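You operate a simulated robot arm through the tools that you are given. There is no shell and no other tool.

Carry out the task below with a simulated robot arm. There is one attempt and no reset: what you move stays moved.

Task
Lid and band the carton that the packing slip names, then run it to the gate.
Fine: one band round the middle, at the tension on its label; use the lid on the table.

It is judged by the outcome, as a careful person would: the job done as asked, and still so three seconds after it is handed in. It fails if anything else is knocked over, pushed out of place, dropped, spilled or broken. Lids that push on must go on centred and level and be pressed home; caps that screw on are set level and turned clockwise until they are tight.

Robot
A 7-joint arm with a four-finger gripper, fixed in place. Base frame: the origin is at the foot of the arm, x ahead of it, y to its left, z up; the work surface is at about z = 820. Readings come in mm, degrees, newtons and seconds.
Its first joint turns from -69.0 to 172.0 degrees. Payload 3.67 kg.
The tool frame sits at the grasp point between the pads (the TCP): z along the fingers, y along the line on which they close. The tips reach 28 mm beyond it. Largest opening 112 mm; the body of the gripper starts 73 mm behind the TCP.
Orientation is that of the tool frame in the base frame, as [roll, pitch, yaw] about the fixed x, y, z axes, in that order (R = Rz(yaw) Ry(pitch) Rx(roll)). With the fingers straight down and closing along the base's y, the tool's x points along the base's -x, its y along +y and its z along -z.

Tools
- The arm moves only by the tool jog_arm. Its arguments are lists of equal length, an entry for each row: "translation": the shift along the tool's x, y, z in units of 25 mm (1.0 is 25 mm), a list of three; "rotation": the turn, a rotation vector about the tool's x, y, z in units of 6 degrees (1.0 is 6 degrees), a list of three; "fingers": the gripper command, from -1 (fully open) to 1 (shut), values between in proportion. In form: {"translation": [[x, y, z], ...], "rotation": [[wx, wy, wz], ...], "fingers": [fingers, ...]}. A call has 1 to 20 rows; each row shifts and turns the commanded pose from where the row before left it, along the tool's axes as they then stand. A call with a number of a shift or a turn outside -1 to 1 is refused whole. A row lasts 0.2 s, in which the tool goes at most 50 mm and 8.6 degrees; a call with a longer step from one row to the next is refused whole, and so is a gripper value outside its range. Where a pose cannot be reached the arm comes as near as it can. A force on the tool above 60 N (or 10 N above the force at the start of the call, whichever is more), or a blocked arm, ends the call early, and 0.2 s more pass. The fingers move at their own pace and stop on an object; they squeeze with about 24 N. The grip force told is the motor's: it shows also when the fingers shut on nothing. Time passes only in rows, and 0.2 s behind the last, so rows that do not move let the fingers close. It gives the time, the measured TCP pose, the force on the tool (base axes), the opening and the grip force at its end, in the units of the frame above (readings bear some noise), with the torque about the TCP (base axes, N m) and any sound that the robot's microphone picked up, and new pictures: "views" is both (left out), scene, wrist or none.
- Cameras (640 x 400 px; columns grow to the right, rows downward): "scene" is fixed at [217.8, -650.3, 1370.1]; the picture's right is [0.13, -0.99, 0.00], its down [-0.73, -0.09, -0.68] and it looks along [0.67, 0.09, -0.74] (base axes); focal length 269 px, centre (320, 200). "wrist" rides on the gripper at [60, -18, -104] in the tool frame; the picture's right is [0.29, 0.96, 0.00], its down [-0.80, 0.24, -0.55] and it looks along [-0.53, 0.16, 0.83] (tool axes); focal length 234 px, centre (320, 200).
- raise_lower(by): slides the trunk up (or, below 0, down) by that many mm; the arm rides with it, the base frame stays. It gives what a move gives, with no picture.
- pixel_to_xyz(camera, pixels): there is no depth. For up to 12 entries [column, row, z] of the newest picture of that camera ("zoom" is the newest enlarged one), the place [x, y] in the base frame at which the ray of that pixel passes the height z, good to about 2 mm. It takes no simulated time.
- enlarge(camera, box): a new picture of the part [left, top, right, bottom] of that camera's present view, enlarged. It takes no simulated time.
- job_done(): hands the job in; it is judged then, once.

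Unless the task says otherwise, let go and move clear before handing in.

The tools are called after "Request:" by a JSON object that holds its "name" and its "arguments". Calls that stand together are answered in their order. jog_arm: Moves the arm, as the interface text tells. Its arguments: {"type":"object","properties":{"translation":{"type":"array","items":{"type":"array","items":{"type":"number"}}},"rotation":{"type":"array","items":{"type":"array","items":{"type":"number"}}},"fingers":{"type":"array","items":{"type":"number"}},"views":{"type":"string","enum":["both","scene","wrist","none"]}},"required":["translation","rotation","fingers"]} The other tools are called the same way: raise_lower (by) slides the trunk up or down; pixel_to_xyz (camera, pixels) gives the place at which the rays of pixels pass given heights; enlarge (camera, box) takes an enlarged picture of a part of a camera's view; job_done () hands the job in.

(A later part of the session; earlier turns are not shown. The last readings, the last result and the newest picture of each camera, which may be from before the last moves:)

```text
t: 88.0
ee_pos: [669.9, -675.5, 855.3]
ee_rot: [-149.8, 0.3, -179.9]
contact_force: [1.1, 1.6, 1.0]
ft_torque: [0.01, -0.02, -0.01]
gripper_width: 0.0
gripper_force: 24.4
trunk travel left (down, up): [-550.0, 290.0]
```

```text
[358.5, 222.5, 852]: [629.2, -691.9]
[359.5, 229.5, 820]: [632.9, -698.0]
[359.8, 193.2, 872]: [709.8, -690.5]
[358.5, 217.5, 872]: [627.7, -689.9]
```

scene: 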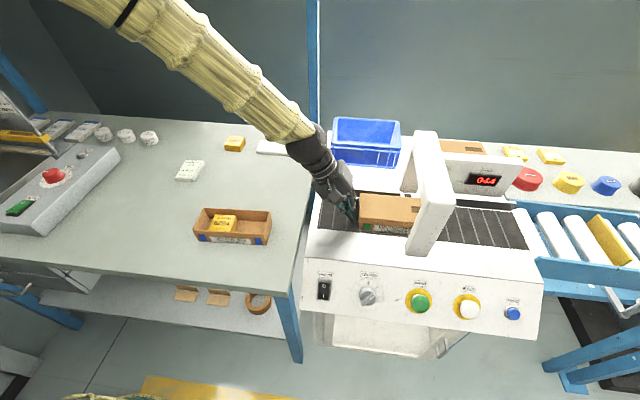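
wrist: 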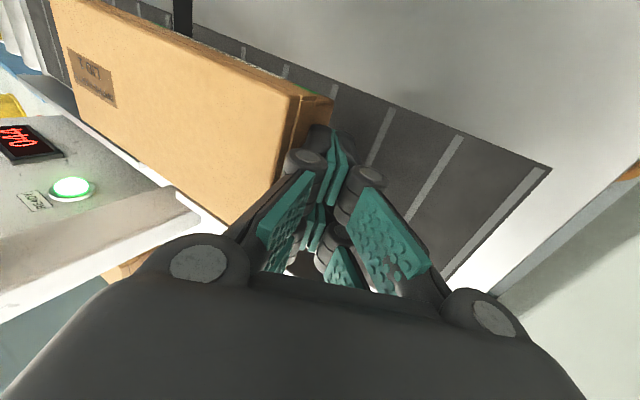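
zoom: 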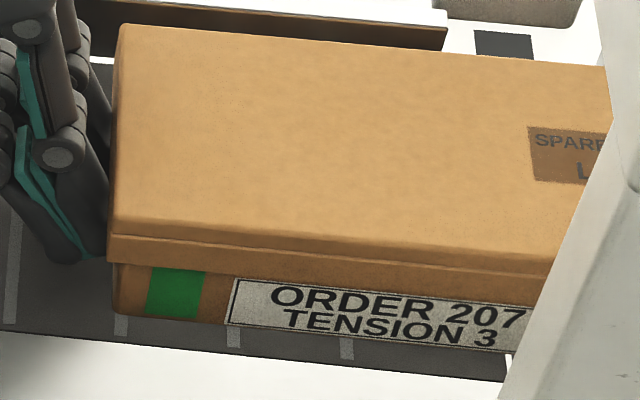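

Carton end at y≈−697.8, so its middle is at ≈−783; the slot middle is ≈−831. I'll push 44 mm more, then measure again.

Request:
{"name": "jog_arm", "arguments": {"translation": [[0, -0.15, 0.087], [0, -0.3, 0.173], [0, -0.3464, 0.2], [0, -0.3464, 0.2], [0, -0.25, 0.144], [0, -0.13, 0.075], [0, 0, 0]], "rotation": [[0, 0, 0], [0, 0, 0], [0, 0, 0], [0, 0, 0], [0, 0, 0], [0, 0, 0], [0, 0, 0]], "fingers": [1, 1, 1, 1, 1, 1, 1]}}

Request:
{"name": "enlarge", "arguments": {"camera": "scene", "box": [345, 190, 425, 240]}}

```text
t: 89.6
ee_pos: [671.0, -719.0, 855.8]
ee_rot: [-150.0, 0.4, 180.0]
contact_force: [1.0, 2.2, 1.1]
ft_torque: [0.02, -0.02, 0.01]
gripper_width: 0.0
gripper_force: 24.2
trunk travel left (down, up): [-550.0, 290.0]
```

scene: 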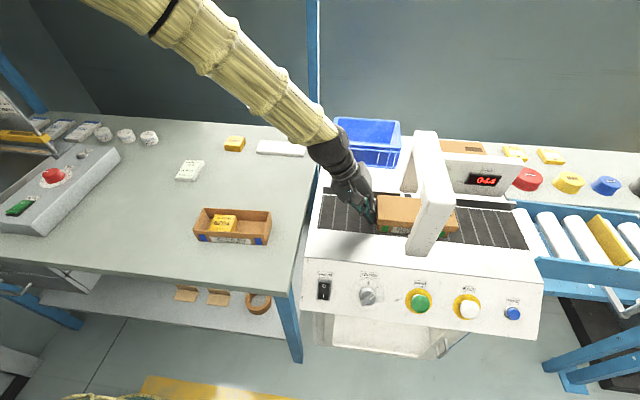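
wrist: 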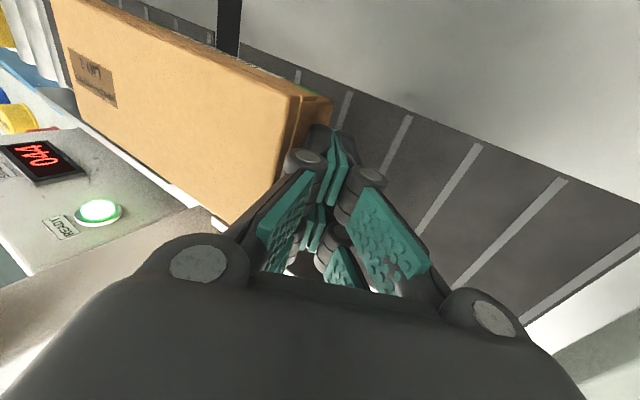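

```text
8.00 times, centred on (385, 215) of scene
```

zoom: 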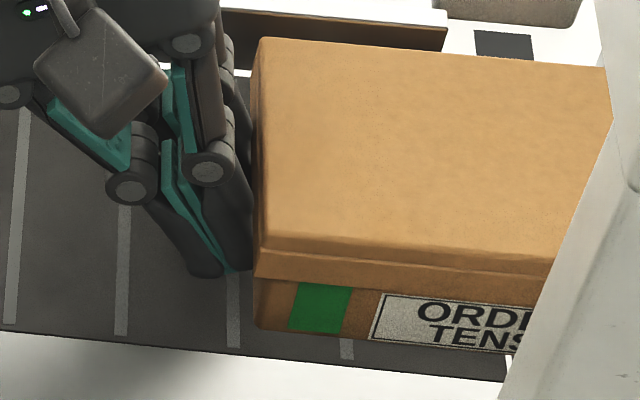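

Request:
{"name": "pixel_to_xyz", "arguments": {"camera": "scene", "pixels": [[377.25, 230.6, 820], [376.9, 224.6, 852], [377.2, 195, 872], [376.9, 220, 872]]}}

Request:
{"name": "enlarge", "arguments": {"camera": "scene", "box": [410, 185, 490, 245]}}

```text
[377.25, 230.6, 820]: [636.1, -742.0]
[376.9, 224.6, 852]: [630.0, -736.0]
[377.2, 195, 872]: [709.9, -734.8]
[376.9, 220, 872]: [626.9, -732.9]
```

```text
6.67 times, centred on (450, 215) of scene
```

zoom: 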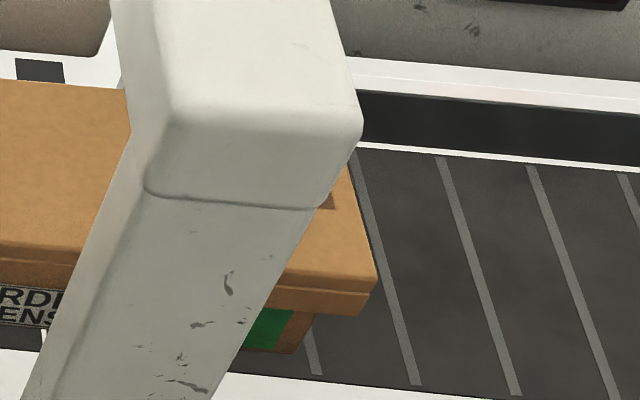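

Request:
{"name": "pixel_to_xyz", "arguments": {"camera": "scene", "pixels": [[446.55, 237.8, 820], [456.75, 231.95, 852]]}}

```text
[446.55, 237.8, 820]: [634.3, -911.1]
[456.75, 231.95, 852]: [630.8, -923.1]
```

The carton's middle is at about y −827; slot middle −831. I'll push 4 mm more.

Request:
{"name": "jog_arm", "arguments": {"translation": [[0, -0.07, 0.04], [0, -0.07, 0.04], [0, 0, 0]], "rotation": [[0, 0, 0], [0, 0, 0], [0, 0, 0]], "fingers": [1, 1, 1]}}

Request:
{"name": "enlarge", "arguments": {"camera": "scene", "box": [345, 190, 425, 240]}}

Request:
{"name": "enlarge", "arguments": {"camera": "scene", "box": [410, 185, 490, 245]}}

```text
t: 90.4
ee_pos: [670.9, -723.6, 855.7]
ee_rot: [-149.9, 0.4, -180.0]
contact_force: [0.1, 1.6, 0.6]
ft_torque: [0.02, 0.04, -0.01]
gripper_width: 0.1
gripper_force: 23.8
trunk travel left (down, up): [-550.0, 290.0]
```

scene: 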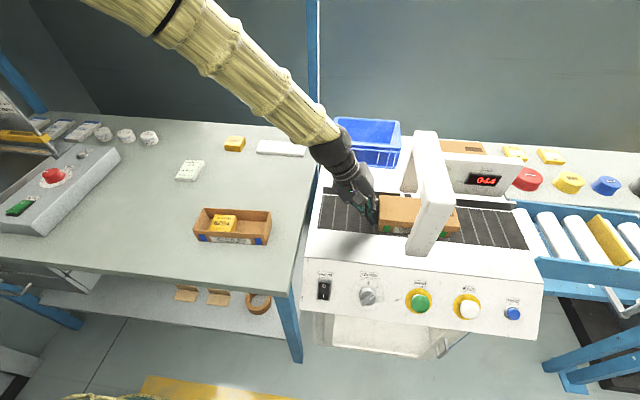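
wrist: 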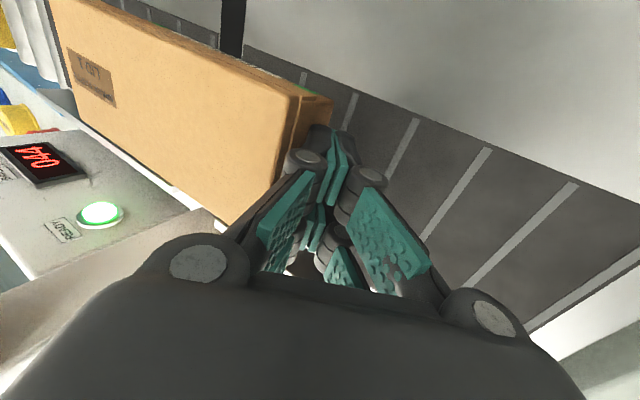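

```text
8.00 times, centred on (385, 215) of scene
```

zoom: 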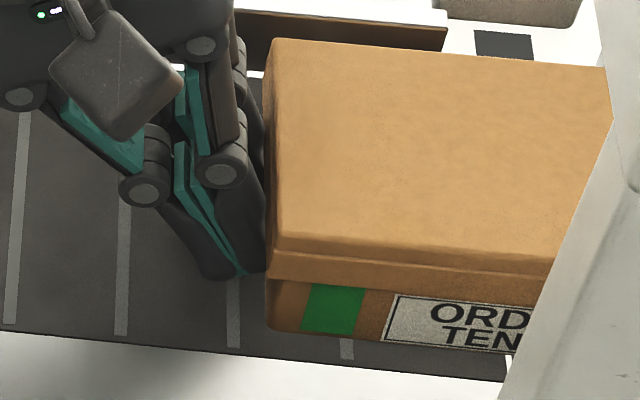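

```text
6.67 times, centred on (450, 215) of scene
```

zoom: 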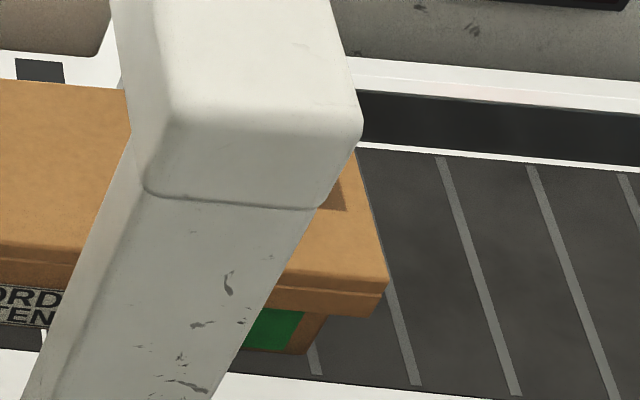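

Request:
{"name": "pixel_to_xyz", "arguments": {"camera": "scene", "pixels": [[378.75, 231, 820], [378.4, 225, 852], [379, 195.3, 872], [448.8, 237.95, 820], [458.7, 232.25, 852], [407.8, 194.3, 820], [408.4, 237.5, 820]]}}

```text
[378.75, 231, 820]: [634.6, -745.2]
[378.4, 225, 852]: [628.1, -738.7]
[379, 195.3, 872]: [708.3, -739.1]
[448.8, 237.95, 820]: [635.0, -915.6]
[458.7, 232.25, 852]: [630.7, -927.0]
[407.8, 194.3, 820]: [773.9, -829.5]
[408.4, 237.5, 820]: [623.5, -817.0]
```

The carton now spans y −745.2 to −915.6: middle −830.4, right at the slot. I'll back straight off, rise and bring the tool upright.

Request:
{"name": "jog_arm", "arguments": {"translation": [[0, 0.3, -0.173], [0, 0.866, -0.5], [0, 0.7, -0.4], [0, -0.5, -0.866], [0, -0.5, -0.866], [0, -0.5, -0.866], [0, -0.5, -0.866], [0, -0.5, -0.866], [0, -0.5, -0.866], [0, 0, 0], [0, 0, 0], [0, 0, 0], [0, 0, 0], [0, 0, 0], [0, 0, 0]], "rotation": [[0, 0, 0], [0, 0, 0], [0, 0, 0], [0, 0, 0], [0, 0, 0], [0, 0, 0], [0, 0, 0], [0, 0, 0], [0, 0, 0], [-1, 0, 0], [-1, 0, 0], [-1, 0, 0], [-1, 0, 0], [-1, 0, 0], [0, 0, 0]], "fingers": [1, 1, 1, 1, 1, 1, 1, 1, 1, 1, 1, 1, 1, 1, 1]}}

Request:
{"name": "enlarge", "arguments": {"camera": "scene", "box": [340, 120, 500, 260]}}

```text
t: 93.6
ee_pos: [671.3, -668.5, 1005.6]
ee_rot: [-179.9, 0.3, -179.9]
contact_force: [-0.5, 0.3, -0.3]
ft_torque: [0.0, -0.02, -0.02]
gripper_width: 0.0
gripper_force: 24.0
trunk travel left (down, up): [-550.0, 290.0]
```

scene: 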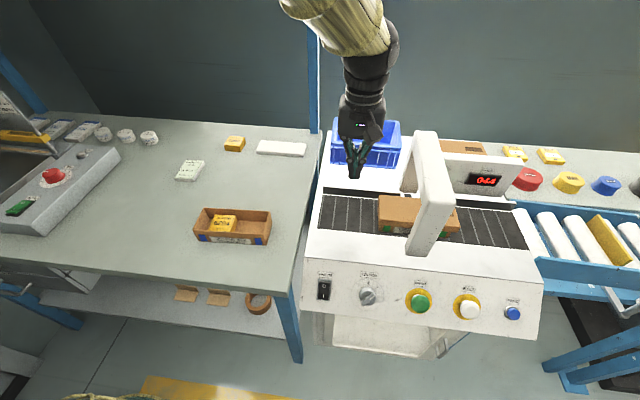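
wrist: 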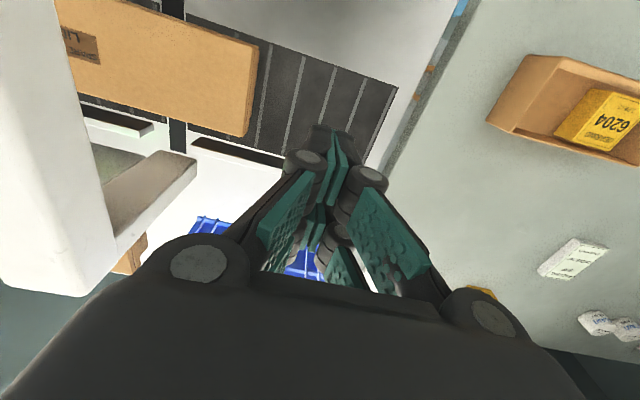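

```text
2.86 times, centred on (420, 190) of scene
```

zoom: 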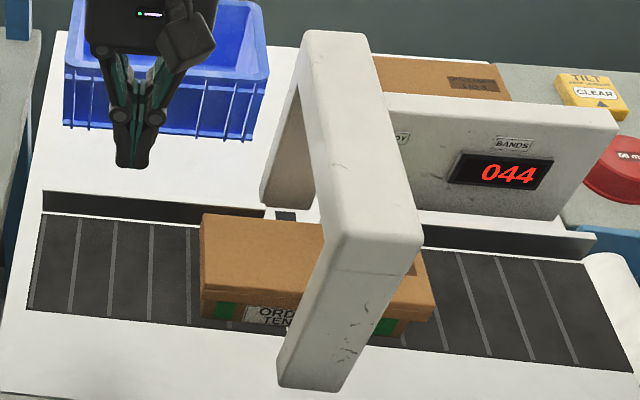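

The carton stands squarely under the arch, count 044. Now I'll move to in front of the panel and turn toward the BAND button.

Request:
{"name": "jog_arm", "arguments": {"translation": [[0.965, -0.4, 0.18], [0.965, -0.4, 0.18], [0.965, -0.4, 0.18], [0.965, -0.4, 0.18], [0.965, -0.4, 0.18], [0.965, -0.4, 0.18], [0.965, -0.4, 0.18], [0.965, -0.4, 0.18], [0.965, -0.4, 0.18], [0.965, -0.4, 0.18], [0, 0, 0], [0, 0, 0], [0, 0, 0], [0, 0, 0], [0, 0, 0], [0, 0, 0], [0, 0, 0]], "rotation": [[0, 0, 0], [0, 0, 0], [0, 0, 0], [0, 0, 0], [0, 0, 0], [0, 0, 0], [0, 0, 0], [0, 0, 0], [0, 0, 0], [0, 0, 0], [0, 0, 0.962], [0, 0, 0.962], [0, 0, 0.962], [0, 0, 0.962], [0, 0, 0.962], [0, 0, 0.962], [0, 0, 0]], "fingers": [1, 1, 1, 1, 1, 1, 1, 1, 1, 1, 1, 1, 1, 1, 1, 1, 1]}}

```text
t: 97.2
ee_pos: [431.0, -768.6, 958.0]
ee_rot: [179.8, 0.4, 145.3]
contact_force: [1.1, -0.5, 0.2]
ft_torque: [0.01, 0.01, 0.0]
gripper_width: 0.1
gripper_force: 24.1
trunk travel left (down, up): [-550.0, 290.0]
```

scene: 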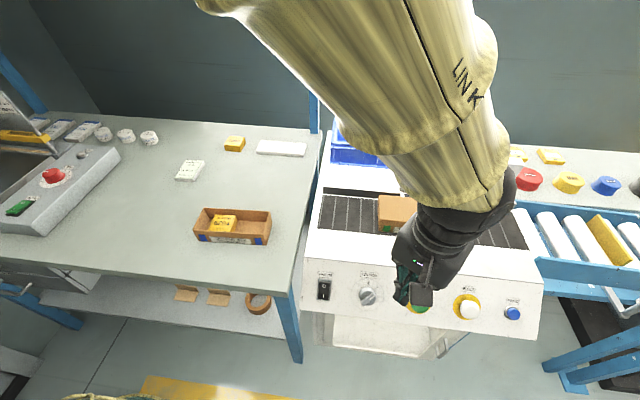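
wrist: 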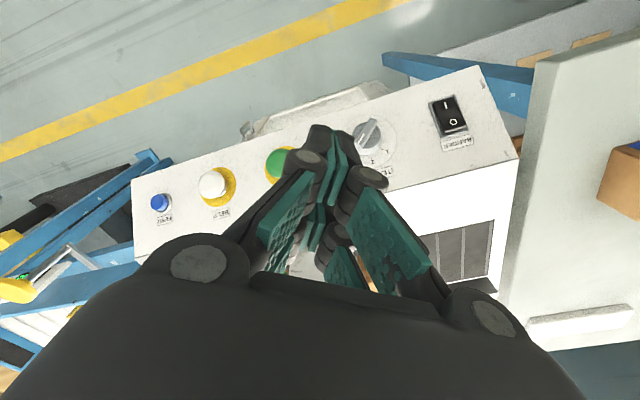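

In place at (431,-769,958). I'll tilt the tool about 45 degrees toward the panel.

Request:
{"name": "jog_arm", "arguments": {"translation": [[0, 0, 0], [0, 0, 0], [0, 0, 0], [0, 0, 0], [0, 0, 0], [0, 0, 0], [0, 0, 0], [0, 0, 0], [0, 0, 0]], "rotation": [[0, -0.934, 0], [0, -0.934, 0], [0, -0.934, 0], [0, -0.934, 0], [0, -0.934, 0], [0, -0.934, 0], [0, -0.934, 0], [0, -0.934, 0], [0, 0, 0]], "fingers": [1, 1, 1, 1, 1, 1, 1, 1, 1]}}

```text
t: 99.2
ee_pos: [428.7, -767.5, 957.1]
ee_rot: [178.4, 42.3, 144.8]
contact_force: [-1.3, 0.2, 0.8]
ft_torque: [0.01, -0.06, 0.03]
gripper_width: 0.0
gripper_force: 23.2
out of reach, approached as far as the arm can: row 7
trunk travel left (down, up): [-550.0, 290.0]
```

scene: 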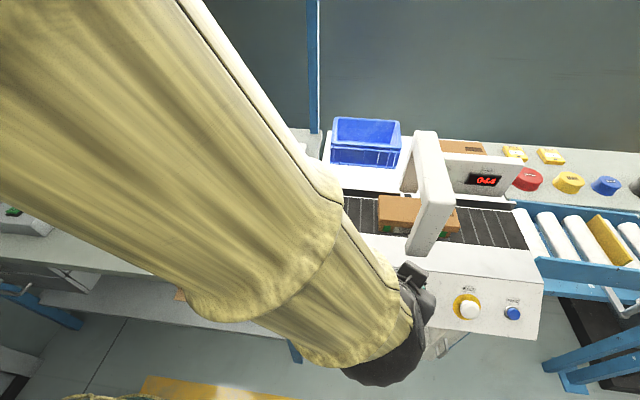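
wrist: 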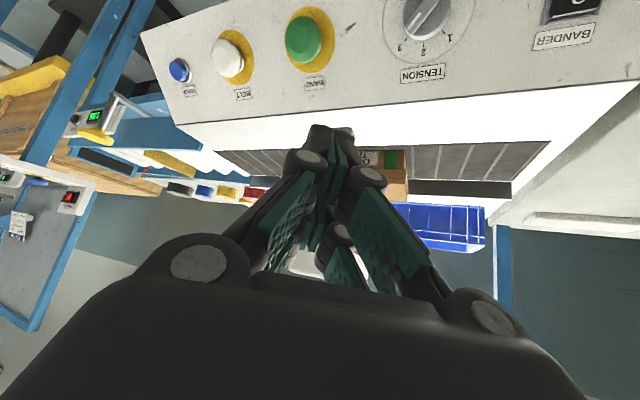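

The tilt stopped at 42 degrees, which is enough. I'll check the BAND cap (303,38) and BELT cap (228,60) positions from this view.

Request:
{"name": "enlarge", "arguments": {"camera": "wrist", "box": [150, 0, 350, 125]}}

Request:
{"name": "pixel_to_xyz", "arguments": {"camera": "wrist", "pixels": [[303, 38, 785], [303, 38, 790], [309, 40, 770], [228, 58, 785], [232, 62, 770]]}}

```text
3.20 times, centred on (250, 62) of wrist
```

zoom: 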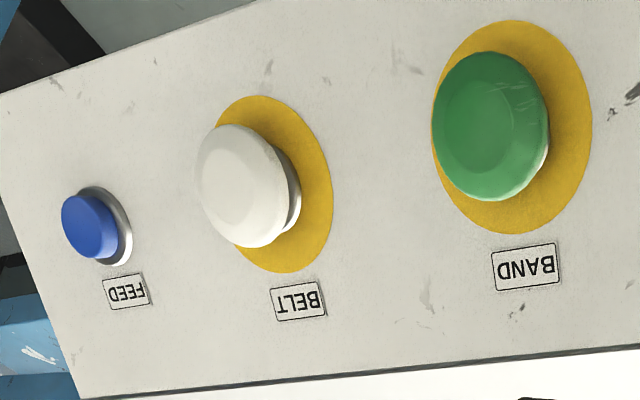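

```text
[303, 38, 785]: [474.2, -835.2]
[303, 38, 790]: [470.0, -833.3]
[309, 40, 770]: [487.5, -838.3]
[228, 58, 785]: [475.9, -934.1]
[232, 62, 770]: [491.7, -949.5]
```

BAND ring centre is at about (487.4,-838.5,770) with the cap top about 25 mm off the panel. I'll move to about 30 mm in front of the cap.

Request:
{"name": "jog_arm", "arguments": {"translation": [[0.454, -0.404, 0.948], [0.454, -0.404, 0.948], [0.454, -0.404, 0.948], [0.454, -0.404, 0.948], [0.454, -0.404, 0.948], [0, 0, 0]], "rotation": [[0, 0, 0], [0, 0, 0], [0, 0, 0], [0, 0, 0], [0, 0, 0], [0, 0, 0]], "fingers": [1, 1, 1, 1, 1, 1]}}

Request:
{"name": "enlarge", "arguments": {"camera": "wrist", "box": [200, 20, 440, 200]}}

```text
t: 100.6
ee_pos: [437.0, -826.5, 831.3]
ee_rot: [178.5, 42.3, 145.1]
contact_force: [0.8, -0.5, -0.4]
ft_torque: [-0.01, 0.05, 0.0]
gripper_width: 0.1
gripper_force: 23.8
trunk travel left (down, up): [-550.0, 290.0]
```

scene: 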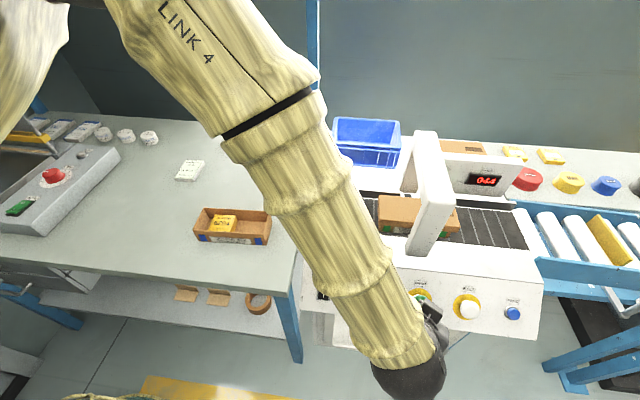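
wrist: 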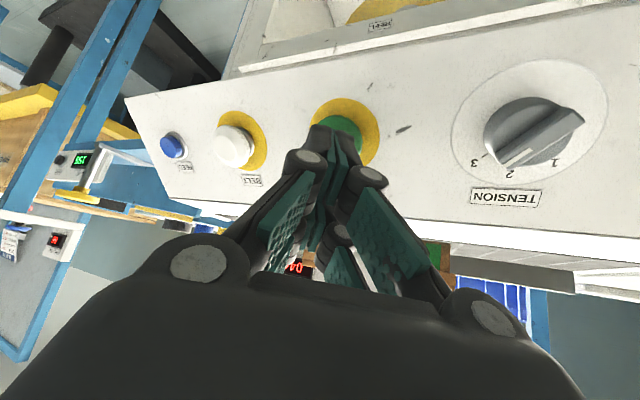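

```text
2.22 times, centred on (320, 110) of wrist
```

zoom: 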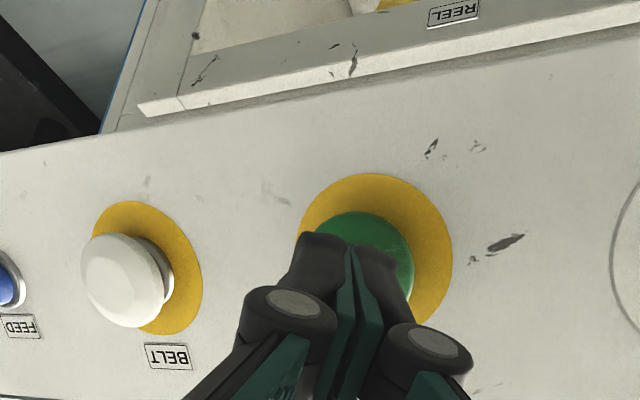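

The fingertips point at the BAND cap; I'll shift 8 mm along tool x to centre on it and advance 18 mm along the panel normal.

Request:
{"name": "jog_arm", "arguments": {"translation": [[0.32, 0, 0], [0.021, 0.136, 0.333], [0.021, 0.136, 0.333], [0, 0, 0]], "rotation": [[0, 0, 0], [0, 0, 0], [0, 0, 0], [0, 0, 0]], "fingers": [1, 1, 1, 1], "views": "both"}}

Request:
{"name": "enlarge", "arguments": {"camera": "wrist", "box": [200, 20, 440, 200]}}

```text
t: 101.6
ee_pos: [444.3, -822.9, 814.1]
ee_rot: [178.5, 42.2, 145.1]
contact_force: [0.5, 0.5, 0.3]
ft_torque: [-0.01, 0.01, -0.04]
gripper_width: 0.3
gripper_force: 24.0
trunk travel left (down, up): [-550.0, 290.0]
```

scene: 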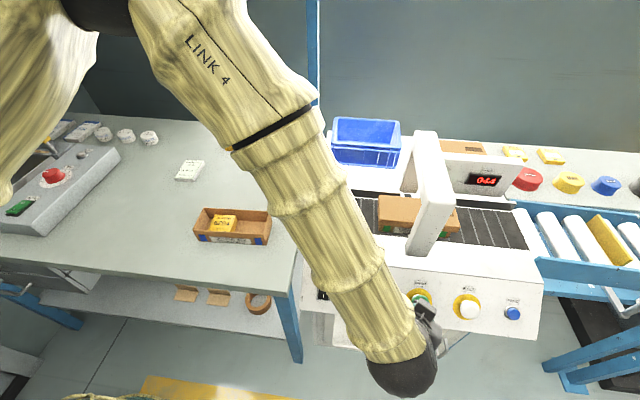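
wrist: 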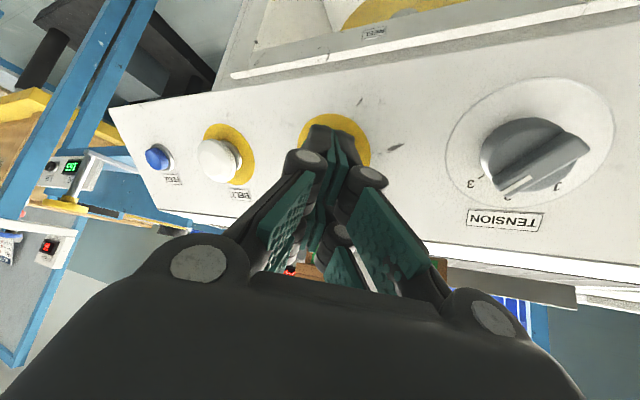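

```text
2.22 times, centred on (320, 110) of wrist
```

zoom: 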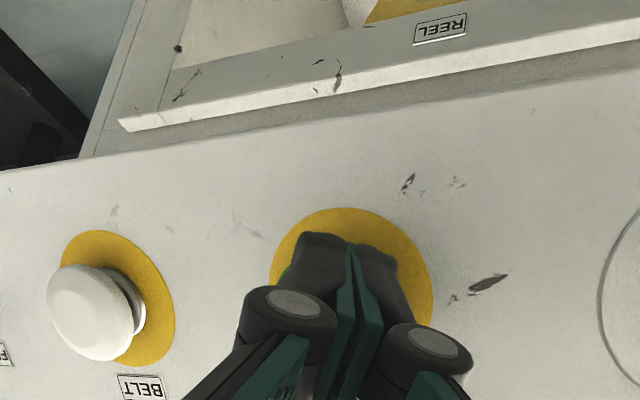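

The tips cover the BAND cap, about 5 mm away by my estimate. I'll creep forward until I feel it.

Request:
{"name": "jog_arm", "arguments": {"translation": [[0.007, 0.045, 0.111], [0.003, 0.023, 0.055], [0, 0, 0]], "rotation": [[0, 0, 0], [0, 0, 0], [0, 0, 0]], "fingers": [1, 1, 1], "views": "none"}}

```text
t: 102.4
ee_pos: [447.5, -823.8, 810.2]
ee_rot: [178.5, 42.2, 145.0]
contact_force: [0.0, 0.0, 0.9]
ft_torque: [0.04, -0.01, 0.02]
gripper_width: 0.0
gripper_force: 24.2
trunk travel left (down, up): [-550.0, 290.0]
```

Request:
{"name": "jog_arm", "arguments": {"translation": [[0.004, 0.03, 0.074], [0, 0, 0]], "rotation": [[0, 0, 0], [0, 0, 0]], "fingers": [1, 1], "views": "none"}}

```text
t: 103.0
ee_pos: [448.8, -823.8, 809.1]
ee_rot: [178.5, 42.1, 144.9]
contact_force: [0.7, -0.3, -1.0]
ft_torque: [0.0, 0.01, 0.01]
gripper_width: 0.0
gripper_force: 24.5
trunk travel left (down, up): [-550.0, 290.0]
```

Request:
{"name": "jog_arm", "arguments": {"translation": [[0.004, 0.03, 0.074], [0, 0, 0]], "rotation": [[0, 0, 0], [0, 0, 0]], "fingers": [1, 1], "views": "none"}}

```text
t: 103.6
ee_pos: [448.8, -822.2, 807.3]
ee_rot: [178.5, 42.2, 145.0]
contact_force: [-1.0, 0.2, 0.4]
ft_torque: [-0.01, 0.03, 0.01]
gripper_width: 0.0
gripper_force: 23.9
trunk travel left (down, up): [-550.0, 290.0]
```

Request:
{"name": "jog_arm", "arguments": {"translation": [[0.004, 0.03, 0.074], [0, 0, 0]], "rotation": [[0, 0, 0], [0, 0, 0]], "fingers": [1, 1], "views": "none"}}

```text
t: 104.2
ee_pos: [451.4, -823.3, 805.8]
ee_rot: [178.5, 42.2, 145.0]
contact_force: [-0.3, 0.7, 0.0]
ft_torque: [0.02, 0.0, -0.03]
gripper_width: 0.0
gripper_force: 24.2
trunk travel left (down, up): [-550.0, 290.0]
```

Request:
{"name": "jog_arm", "arguments": {"translation": [[0.004, 0.03, 0.074], [0, 0, 0]], "rotation": [[0, 0, 0], [0, 0, 0]], "fingers": [1, 1], "views": "wrist"}}

Request:
{"name": "enlarge", "arguments": {"camera": "wrist", "box": [200, 20, 440, 200]}}

Request:
{"name": "enlarge", "arguments": {"camera": "scene", "box": [380, 260, 500, 340]}}

```text
t: 104.8
ee_pos: [452.8, -822.4, 803.3]
ee_rot: [178.5, 42.2, 145.0]
contact_force: [-0.3, -0.7, -0.2]
ft_torque: [0.01, -0.02, 0.01]
gripper_width: 0.0
gripper_force: 23.8
trunk travel left (down, up): [-550.0, 290.0]
```

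wrist: 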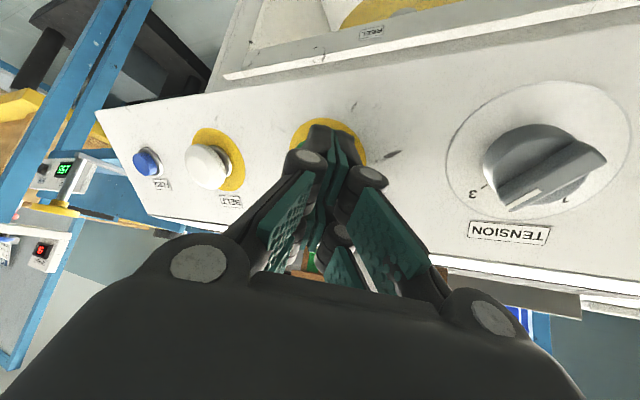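

```text
2.22 times, centred on (320, 110) of wrist
```

zoom: 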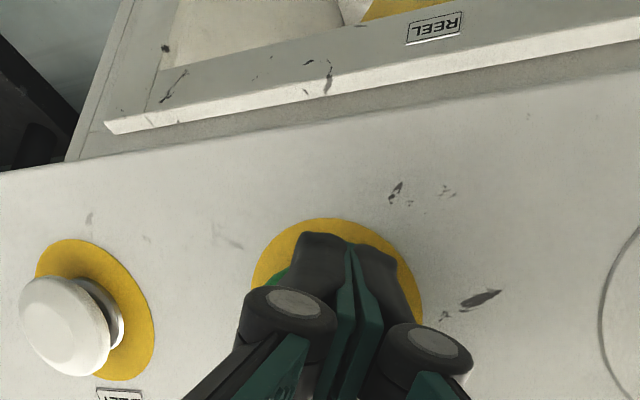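

```text
5.00 times, centred on (440, 300) of scene
```

zoom: 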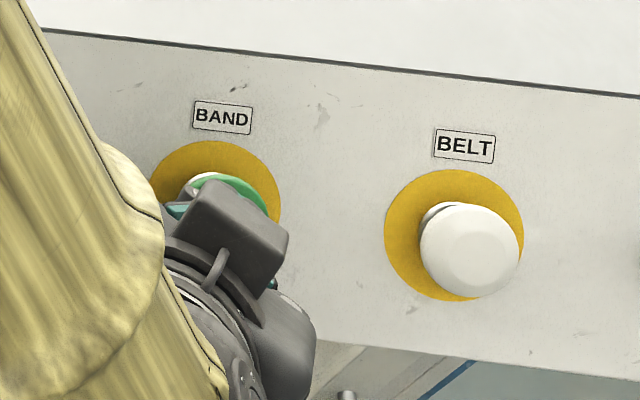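

No contact yet, and the cap sits slightly to the left of the tips (green visible at (275,275) in the zoom). I'll continue in with a small shift that way.

Request:
{"name": "jog_arm", "arguments": {"translation": [[0.08, -0.12, 0.0], [0.004, 0.03, 0.074], [0, 0, 0]], "rotation": [[0, 0, 0], [0, 0, 0], [0, 0, 0]], "fingers": [1, 1, 1], "views": "none"}}

```text
t: 105.6
ee_pos: [450.9, -824.4, 799.5]
ee_rot: [178.5, 42.2, 145.0]
contact_force: [0.7, 0.0, -0.3]
ft_torque: [0.0, 0.0, 0.0]
gripper_width: 0.0
gripper_force: 23.8
trunk travel left (down, up): [-550.0, 290.0]
```

Request:
{"name": "jog_arm", "arguments": {"translation": [[0.004, 0.03, 0.074], [0, 0, 0]], "rotation": [[0, 0, 0], [0, 0, 0]], "fingers": [1, 1], "views": "none"}}

```text
t: 106.2
ee_pos: [450.8, -823.5, 799.8]
ee_rot: [178.5, 42.2, 145.0]
contact_force: [-0.1, -0.3, 0.0]
ft_torque: [-0.01, -0.02, 0.01]
gripper_width: 0.1
gripper_force: 23.1
trunk travel left (down, up): [-550.0, 290.0]
```

Request:
{"name": "jog_arm", "arguments": {"translation": [[0.004, 0.03, 0.074], [0.002, 0.015, 0.037], [0, 0, 0]], "rotation": [[0, 0, 0], [0, 0, 0], [0, 0, 0]], "fingers": [1, 1, 1], "views": "none"}}

```text
t: 107.0
ee_pos: [453.6, -824.1, 798.0]
ee_rot: [178.6, 42.1, 144.9]
contact_force: [-0.4, 0.6, 1.8]
ft_torque: [-0.02, -0.03, -0.01]
gripper_width: 0.2
gripper_force: 24.1
trunk travel left (down, up): [-550.0, 290.0]
heard: click
```

A click was heard at light contact, so the BAND button seems to have gone in. I'll back off at once and look.

Request:
{"name": "jog_arm", "arguments": {"translation": [[-0.02, -0.15, -0.37], [-0.04, -0.3, -0.74], [0, 0, 0]], "rotation": [[0, 0, 0], [0, 0, 0], [0, 0, 0]], "fingers": [1, 1, 1]}}

Request:
{"name": "enlarge", "arguments": {"camera": "scene", "box": [370, 120, 530, 260]}}

```text
t: 107.8
ee_pos: [434.1, -824.8, 818.8]
ee_rot: [178.6, 42.2, 144.9]
contact_force: [-0.1, 0.6, 1.1]
ft_torque: [0.01, 0.03, 0.01]
gripper_width: 0.0
gripper_force: 23.8
trunk travel left (down, up): [-550.0, 290.0]
```

scene: 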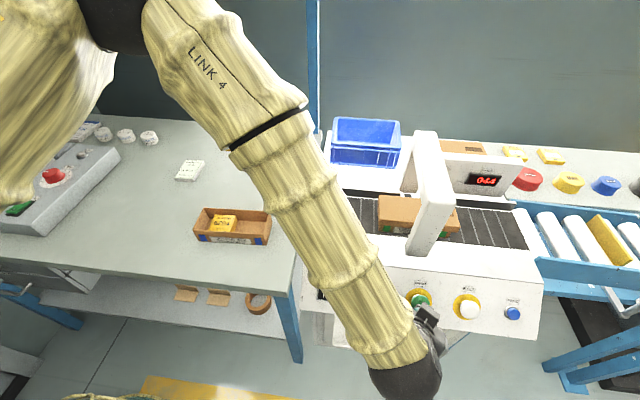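
wrist: 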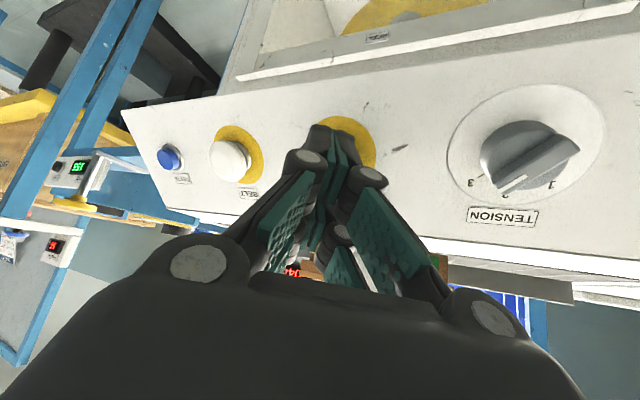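

```text
2.86 times, centred on (450, 190) of scene
```

zoom: 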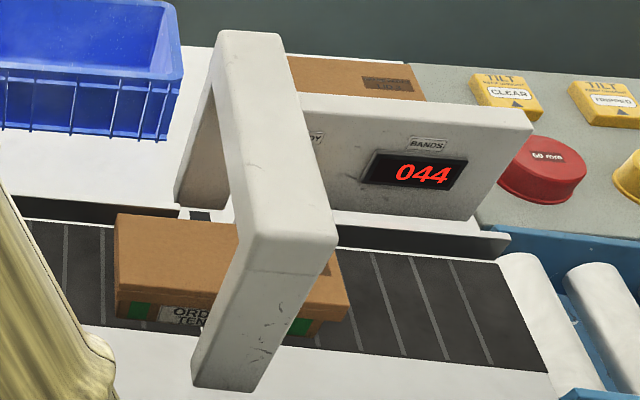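

The counter still reads 044; the cycle may take time. I'll wait a second and look again.

Request:
{"name": "jog_arm", "arguments": {"translation": [[0, 0, 0], [0, 0, 0], [0, 0, 0], [0, 0, 0], [0, 0, 0]], "rotation": [[0, 0, 0], [0, 0, 0], [0, 0, 0], [0, 0, 0], [0, 0, 0]], "fingers": [1, 1, 1, 1, 1], "views": "scene"}}

Request:
{"name": "enlarge", "arguments": {"camera": "scene", "box": [370, 120, 530, 260]}}

```text
t: 109.0
ee_pos: [433.8, -824.7, 817.4]
ee_rot: [178.5, 42.2, 145.1]
contact_force: [0.4, -0.6, -0.5]
ft_torque: [-0.01, 0.0, -0.01]
gripper_width: 0.0
gripper_force: 24.2
trunk travel left (down, up): [-550.0, 290.0]
```

scene: 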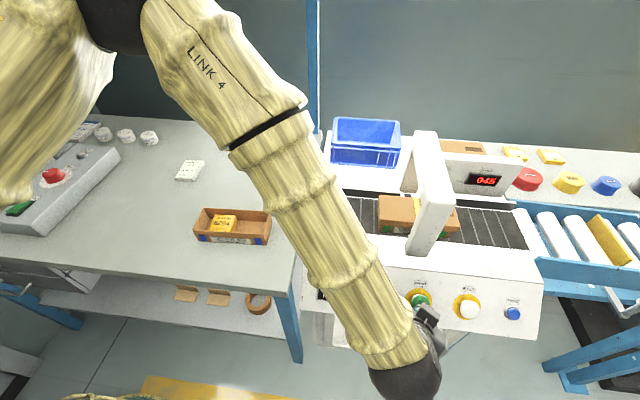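

```text
2.86 times, centred on (450, 190) of scene
```

zoom: 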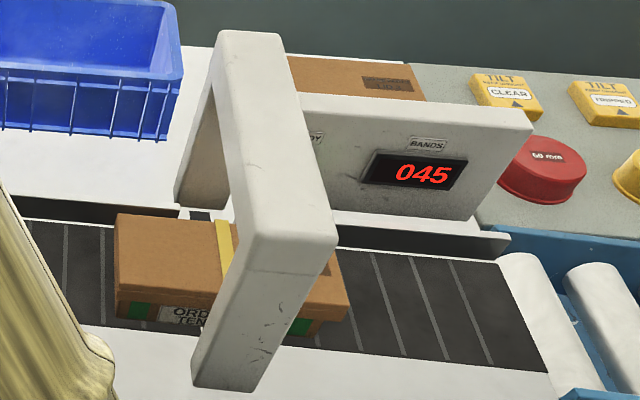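

One band is on: the counter went to 045 and a yellow band shows at the carton's middle. Next I'll swing the tool a bit outward and move in front of the BELT button.

Request:
{"name": "jog_arm", "arguments": {"translation": [[0, 0, 0], [0, 0, 0], [-0.53, -0.62, 0.39], [-0.53, -0.62, 0.39], [-0.53, -0.62, 0.39], [-0.53, -0.62, 0.39], [-0.53, -0.62, 0.39], [0, 0, 0]], "rotation": [[0.69, -0.02, 0.757], [0.69, -0.02, 0.757], [0, 0, 0], [0, 0, 0], [0, 0, 0], [0, 0, 0], [0, 0, 0], [0, 0, 0]], "fingers": [1, 1, 1, 1, 1, 1, 1, 1]}}

Request:
{"name": "enlarge", "arguments": {"camera": "wrist", "box": [200, 20, 440, 200]}}

```text
t: 110.8
ee_pos: [433.5, -937.9, 825.5]
ee_rot: [178.6, 42.1, 132.8]
contact_force: [-0.1, -0.2, 0.1]
ft_torque: [0.03, 0.0, 0.02]
gripper_width: 0.0
gripper_force: 23.7
trunk travel left (down, up): [-550.0, 290.0]
```

scene: 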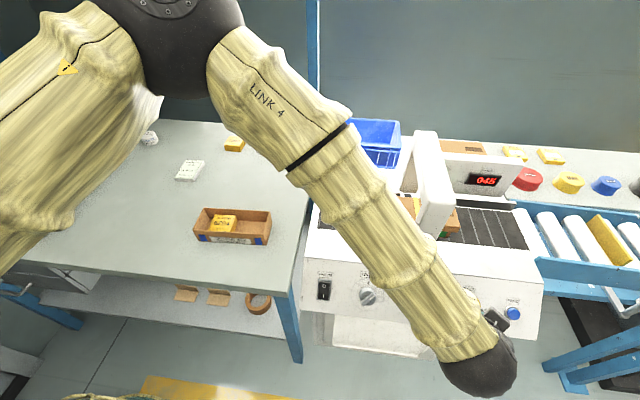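
wrist: 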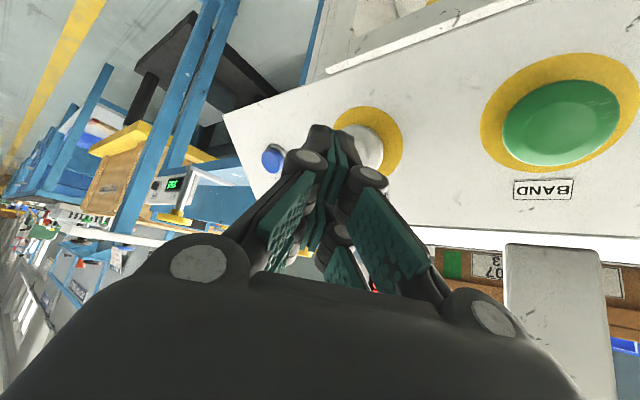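

```text
2.22 times, centred on (320, 110) of wrist
```

zoom: 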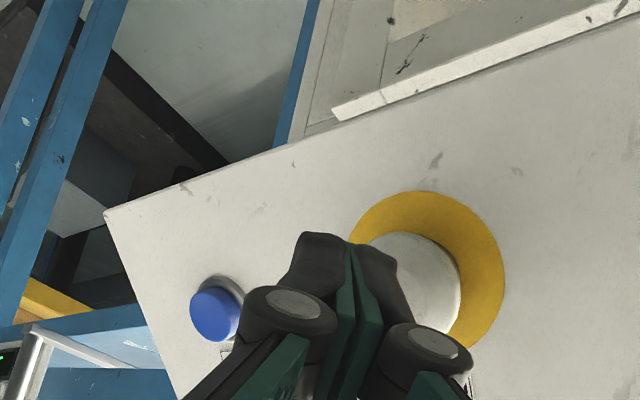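

In position with the BELT cap ahead at (361,147); the outfeed, rollers and gate remain visible to the scene camera. I'll advance 24 mm along the panel normal.

Request:
{"name": "jog_arm", "arguments": {"translation": [[0.16, 0, 0], [0.062, 0.237, 0.413], [0.062, 0.237, 0.413], [0, 0, 0]], "rotation": [[0, 0, 0], [0, 0, 0], [0, 0, 0], [0, 0, 0]], "fingers": [1, 1, 1, 1], "views": "wrist"}}

Request:
{"name": "enlarge", "arguments": {"camera": "wrist", "box": [200, 20, 440, 200]}}

```text
t: 111.8
ee_pos: [449.0, -935.1, 804.2]
ee_rot: [178.5, 42.2, 132.7]
contact_force: [0.2, 0.7, 0.0]
ft_torque: [-0.02, 0.02, -0.03]
gripper_width: 0.0
gripper_force: 24.5
trunk travel left (down, up): [-550.0, 290.0]
```

wrist: 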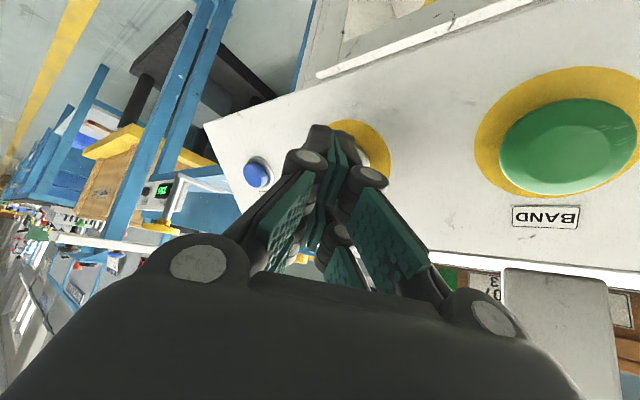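

```text
2.22 times, centred on (320, 110) of wrist
```

zoom: 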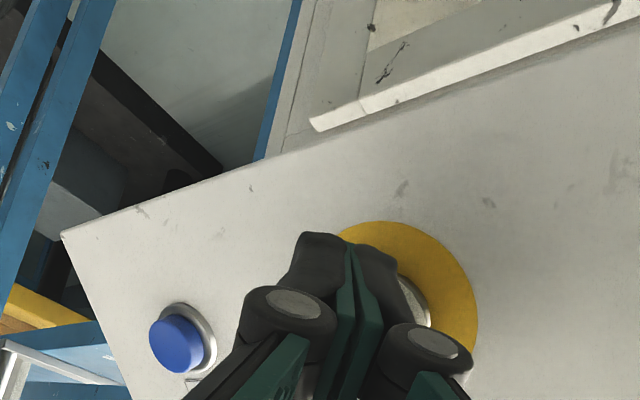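

Request:
{"name": "jog_arm", "arguments": {"translation": [[0.01, 0.04, 0.069], [0.01, 0.04, 0.069], [0, 0, 0]], "rotation": [[0, 0, 0], [0, 0, 0], [0, 0, 0]], "fingers": [1, 1, 1], "views": "none"}}

```text
t: 112.6
ee_pos: [451.4, -936.1, 801.7]
ee_rot: [178.5, 42.2, 132.7]
contact_force: [0.3, 0.2, -0.2]
ft_torque: [0.01, -0.01, 0.01]
gripper_width: 0.0
gripper_force: 24.2
trunk travel left (down, up): [-550.0, 290.0]
```

Request:
{"name": "jog_arm", "arguments": {"translation": [[0.01, 0.04, 0.069], [0, 0, 0]], "rotation": [[0, 0, 0], [0, 0, 0]], "fingers": [1, 1], "views": "none"}}

```text
t: 113.2
ee_pos: [451.8, -935.3, 800.8]
ee_rot: [178.5, 42.2, 132.7]
contact_force: [0.1, -0.6, 1.0]
ft_torque: [0.02, -0.02, 0.0]
gripper_width: 0.0
gripper_force: 23.9
trunk travel left (down, up): [-550.0, 290.0]
```

Request:
{"name": "jog_arm", "arguments": {"translation": [[0.01, 0.04, 0.069], [0, 0, 0]], "rotation": [[0, 0, 0], [0, 0, 0]], "fingers": [1, 1], "views": "none"}}

```text
t: 113.8
ee_pos: [454.0, -935.6, 799.8]
ee_rot: [178.5, 42.1, 132.7]
contact_force: [-0.2, 0.7, 0.7]
ft_torque: [0.01, 0.02, 0.01]
gripper_width: 0.0
gripper_force: 23.8
trunk travel left (down, up): [-550.0, 290.0]
heard: click
```

A click: BELT is pressed. I'll hold here one moment and look at what the belt does.

Request:
{"name": "jog_arm", "arguments": {"translation": [[0, 0, 0]], "rotation": [[0, 0, 0]], "fingers": [1], "views": "scene"}}

Request:
{"name": "enlarge", "arguments": {"camera": "scene", "box": [380, 130, 640, 300]}}

```text
t: 114.2
ee_pos: [455.1, -933.9, 799.8]
ee_rot: [178.5, 42.2, 132.7]
contact_force: [-1.3, 0.0, -0.2]
ft_torque: [0.01, 0.04, 0.03]
gripper_width: 0.0
gripper_force: 24.2
trunk travel left (down, up): [-550.0, 290.0]
```

scene: 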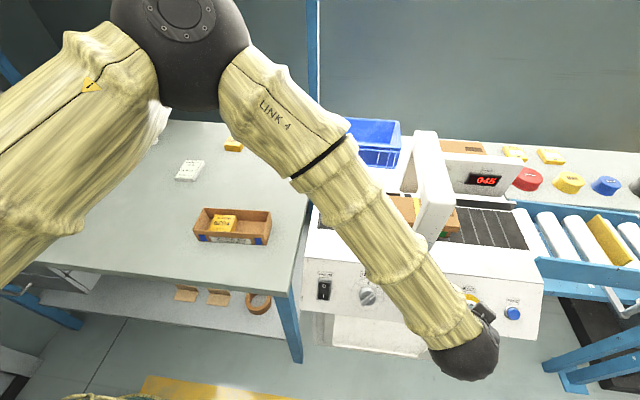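

```text
2.35 times, centred on (510, 215) of scene
```

zoom: 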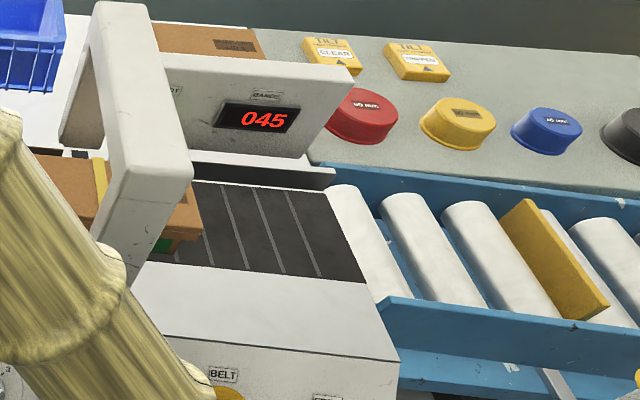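

The carton hasn't visibly moved yet. I'll hold the button another 0.6 s and look again.

Request:
{"name": "jog_arm", "arguments": {"translation": [[0, 0, 0], [0, 0, 0], [0, 0, 0]], "rotation": [[0, 0, 0], [0, 0, 0], [0, 0, 0]], "fingers": [1, 1, 1], "views": "scene"}}

Request:
{"name": "enlarge", "arguments": {"camera": "scene", "box": [380, 130, 640, 300]}}

```text
t: 115.0
ee_pos: [453.9, -935.1, 799.4]
ee_rot: [178.6, 42.2, 132.7]
contact_force: [-0.5, -0.1, -0.1]
ft_torque: [-0.03, 0.01, 0.0]
gripper_width: 0.0
gripper_force: 24.0
trunk travel left (down, up): [-550.0, 290.0]
```

scene: 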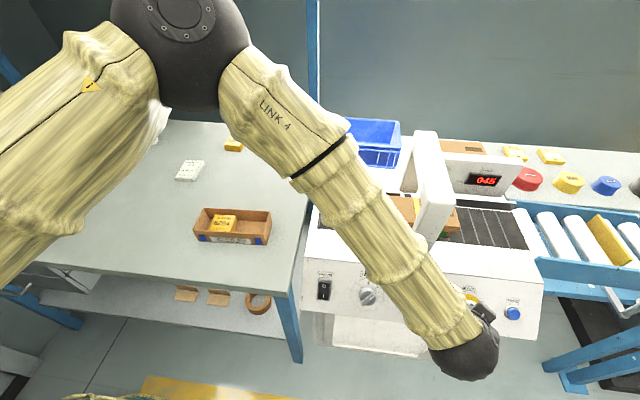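

```text
2.35 times, centred on (510, 215) of scene
```

zoom: 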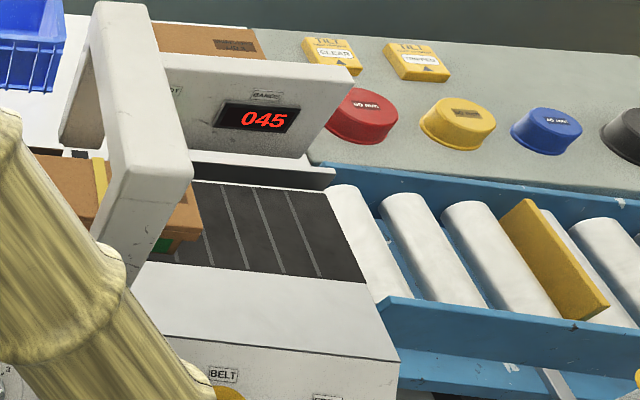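

No motion while resting at the click point; the button may not be held in. I'll press 2 mm deeper and look.

Request:
{"name": "jog_arm", "arguments": {"translation": [[0.01, 0.04, 0.069], [0, 0, 0]], "rotation": [[0, 0, 0], [0, 0, 0]], "fingers": [1, 1], "views": "scene"}}

Request:
{"name": "enlarge", "arguments": {"camera": "scene", "box": [380, 130, 640, 300]}}

```text
t: 115.6
ee_pos: [455.6, -935.1, 800.4]
ee_rot: [178.5, 42.2, 132.7]
contact_force: [-2.5, -0.1, 1.8]
ft_torque: [-0.04, 0.04, 0.01]
gripper_width: 0.0
gripper_force: 24.2
trunk travel left (down, up): [-550.0, 290.0]
```

scene: 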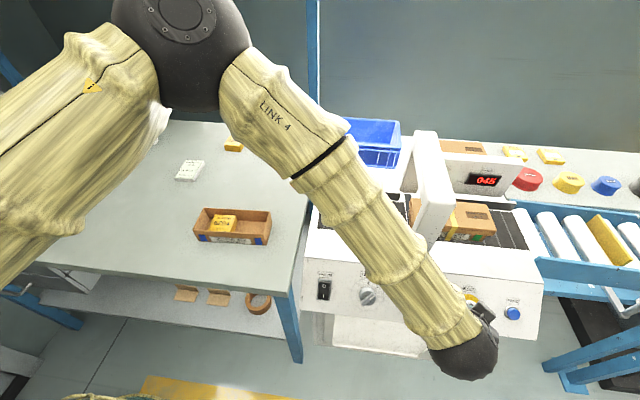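

```text
2.35 times, centred on (510, 215) of scene
```

zoom: 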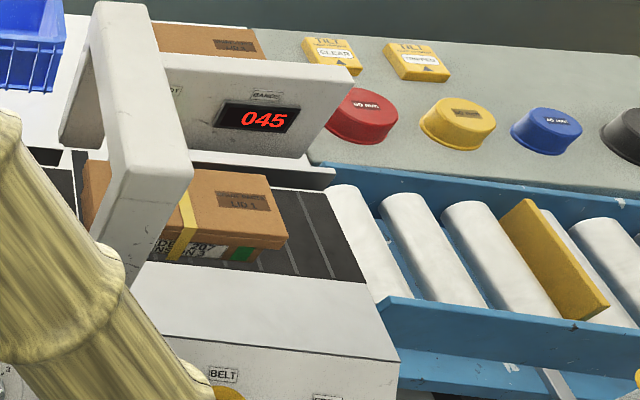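

The belt runs now and the carton has moved on about 80 mm, band at its middle. I'll keep holding a little and look.

Request:
{"name": "jog_arm", "arguments": {"translation": [[0, 0, 0]], "rotation": [[0, 0, 0]], "fingers": [1], "views": "scene"}}

Request:
{"name": "enlarge", "arguments": {"camera": "scene", "box": [380, 130, 640, 300]}}

```text
t: 116.0
ee_pos: [455.3, -935.8, 798.3]
ee_rot: [178.5, 42.2, 132.7]
contact_force: [-1.4, 0.0, 2.1]
ft_torque: [0.02, 0.02, 0.0]
gripper_width: 0.1
gripper_force: 24.1
trunk travel left (down, up): [-550.0, 290.0]
```

scene: 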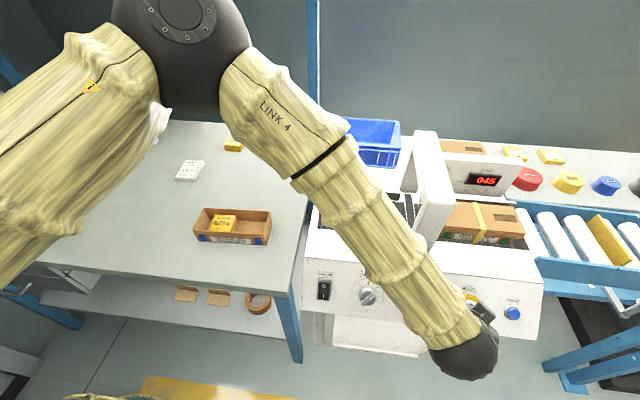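

```text
2.35 times, centred on (510, 215) of scene
```

zoom: 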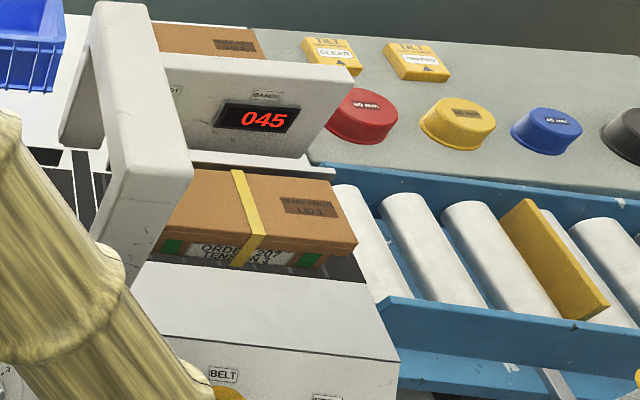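

The band is plainly round the middle and the carton is at the belt's end. I'll keep holding toward the rollers.

Request:
{"name": "jog_arm", "arguments": {"translation": [[0, 0, 0]], "rotation": [[0, 0, 0]], "fingers": [1], "views": "scene"}}

Request:
{"name": "enlarge", "arguments": {"camera": "scene", "box": [380, 130, 640, 300]}}

```text
t: 116.4
ee_pos: [454.0, -935.1, 798.3]
ee_rot: [178.5, 42.3, 132.7]
contact_force: [-1.6, 1.1, 1.1]
ft_torque: [0.0, 0.06, -0.02]
gripper_width: 0.0
gripper_force: 24.0
trunk travel left (down, up): [-550.0, 290.0]
```

scene: 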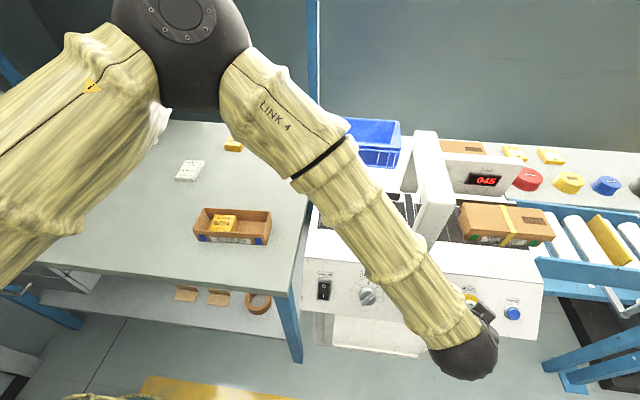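

```text
2.35 times, centred on (510, 215) of scene
```

zoom: 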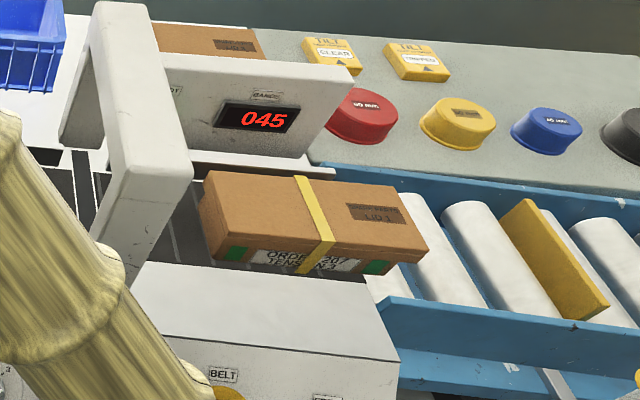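

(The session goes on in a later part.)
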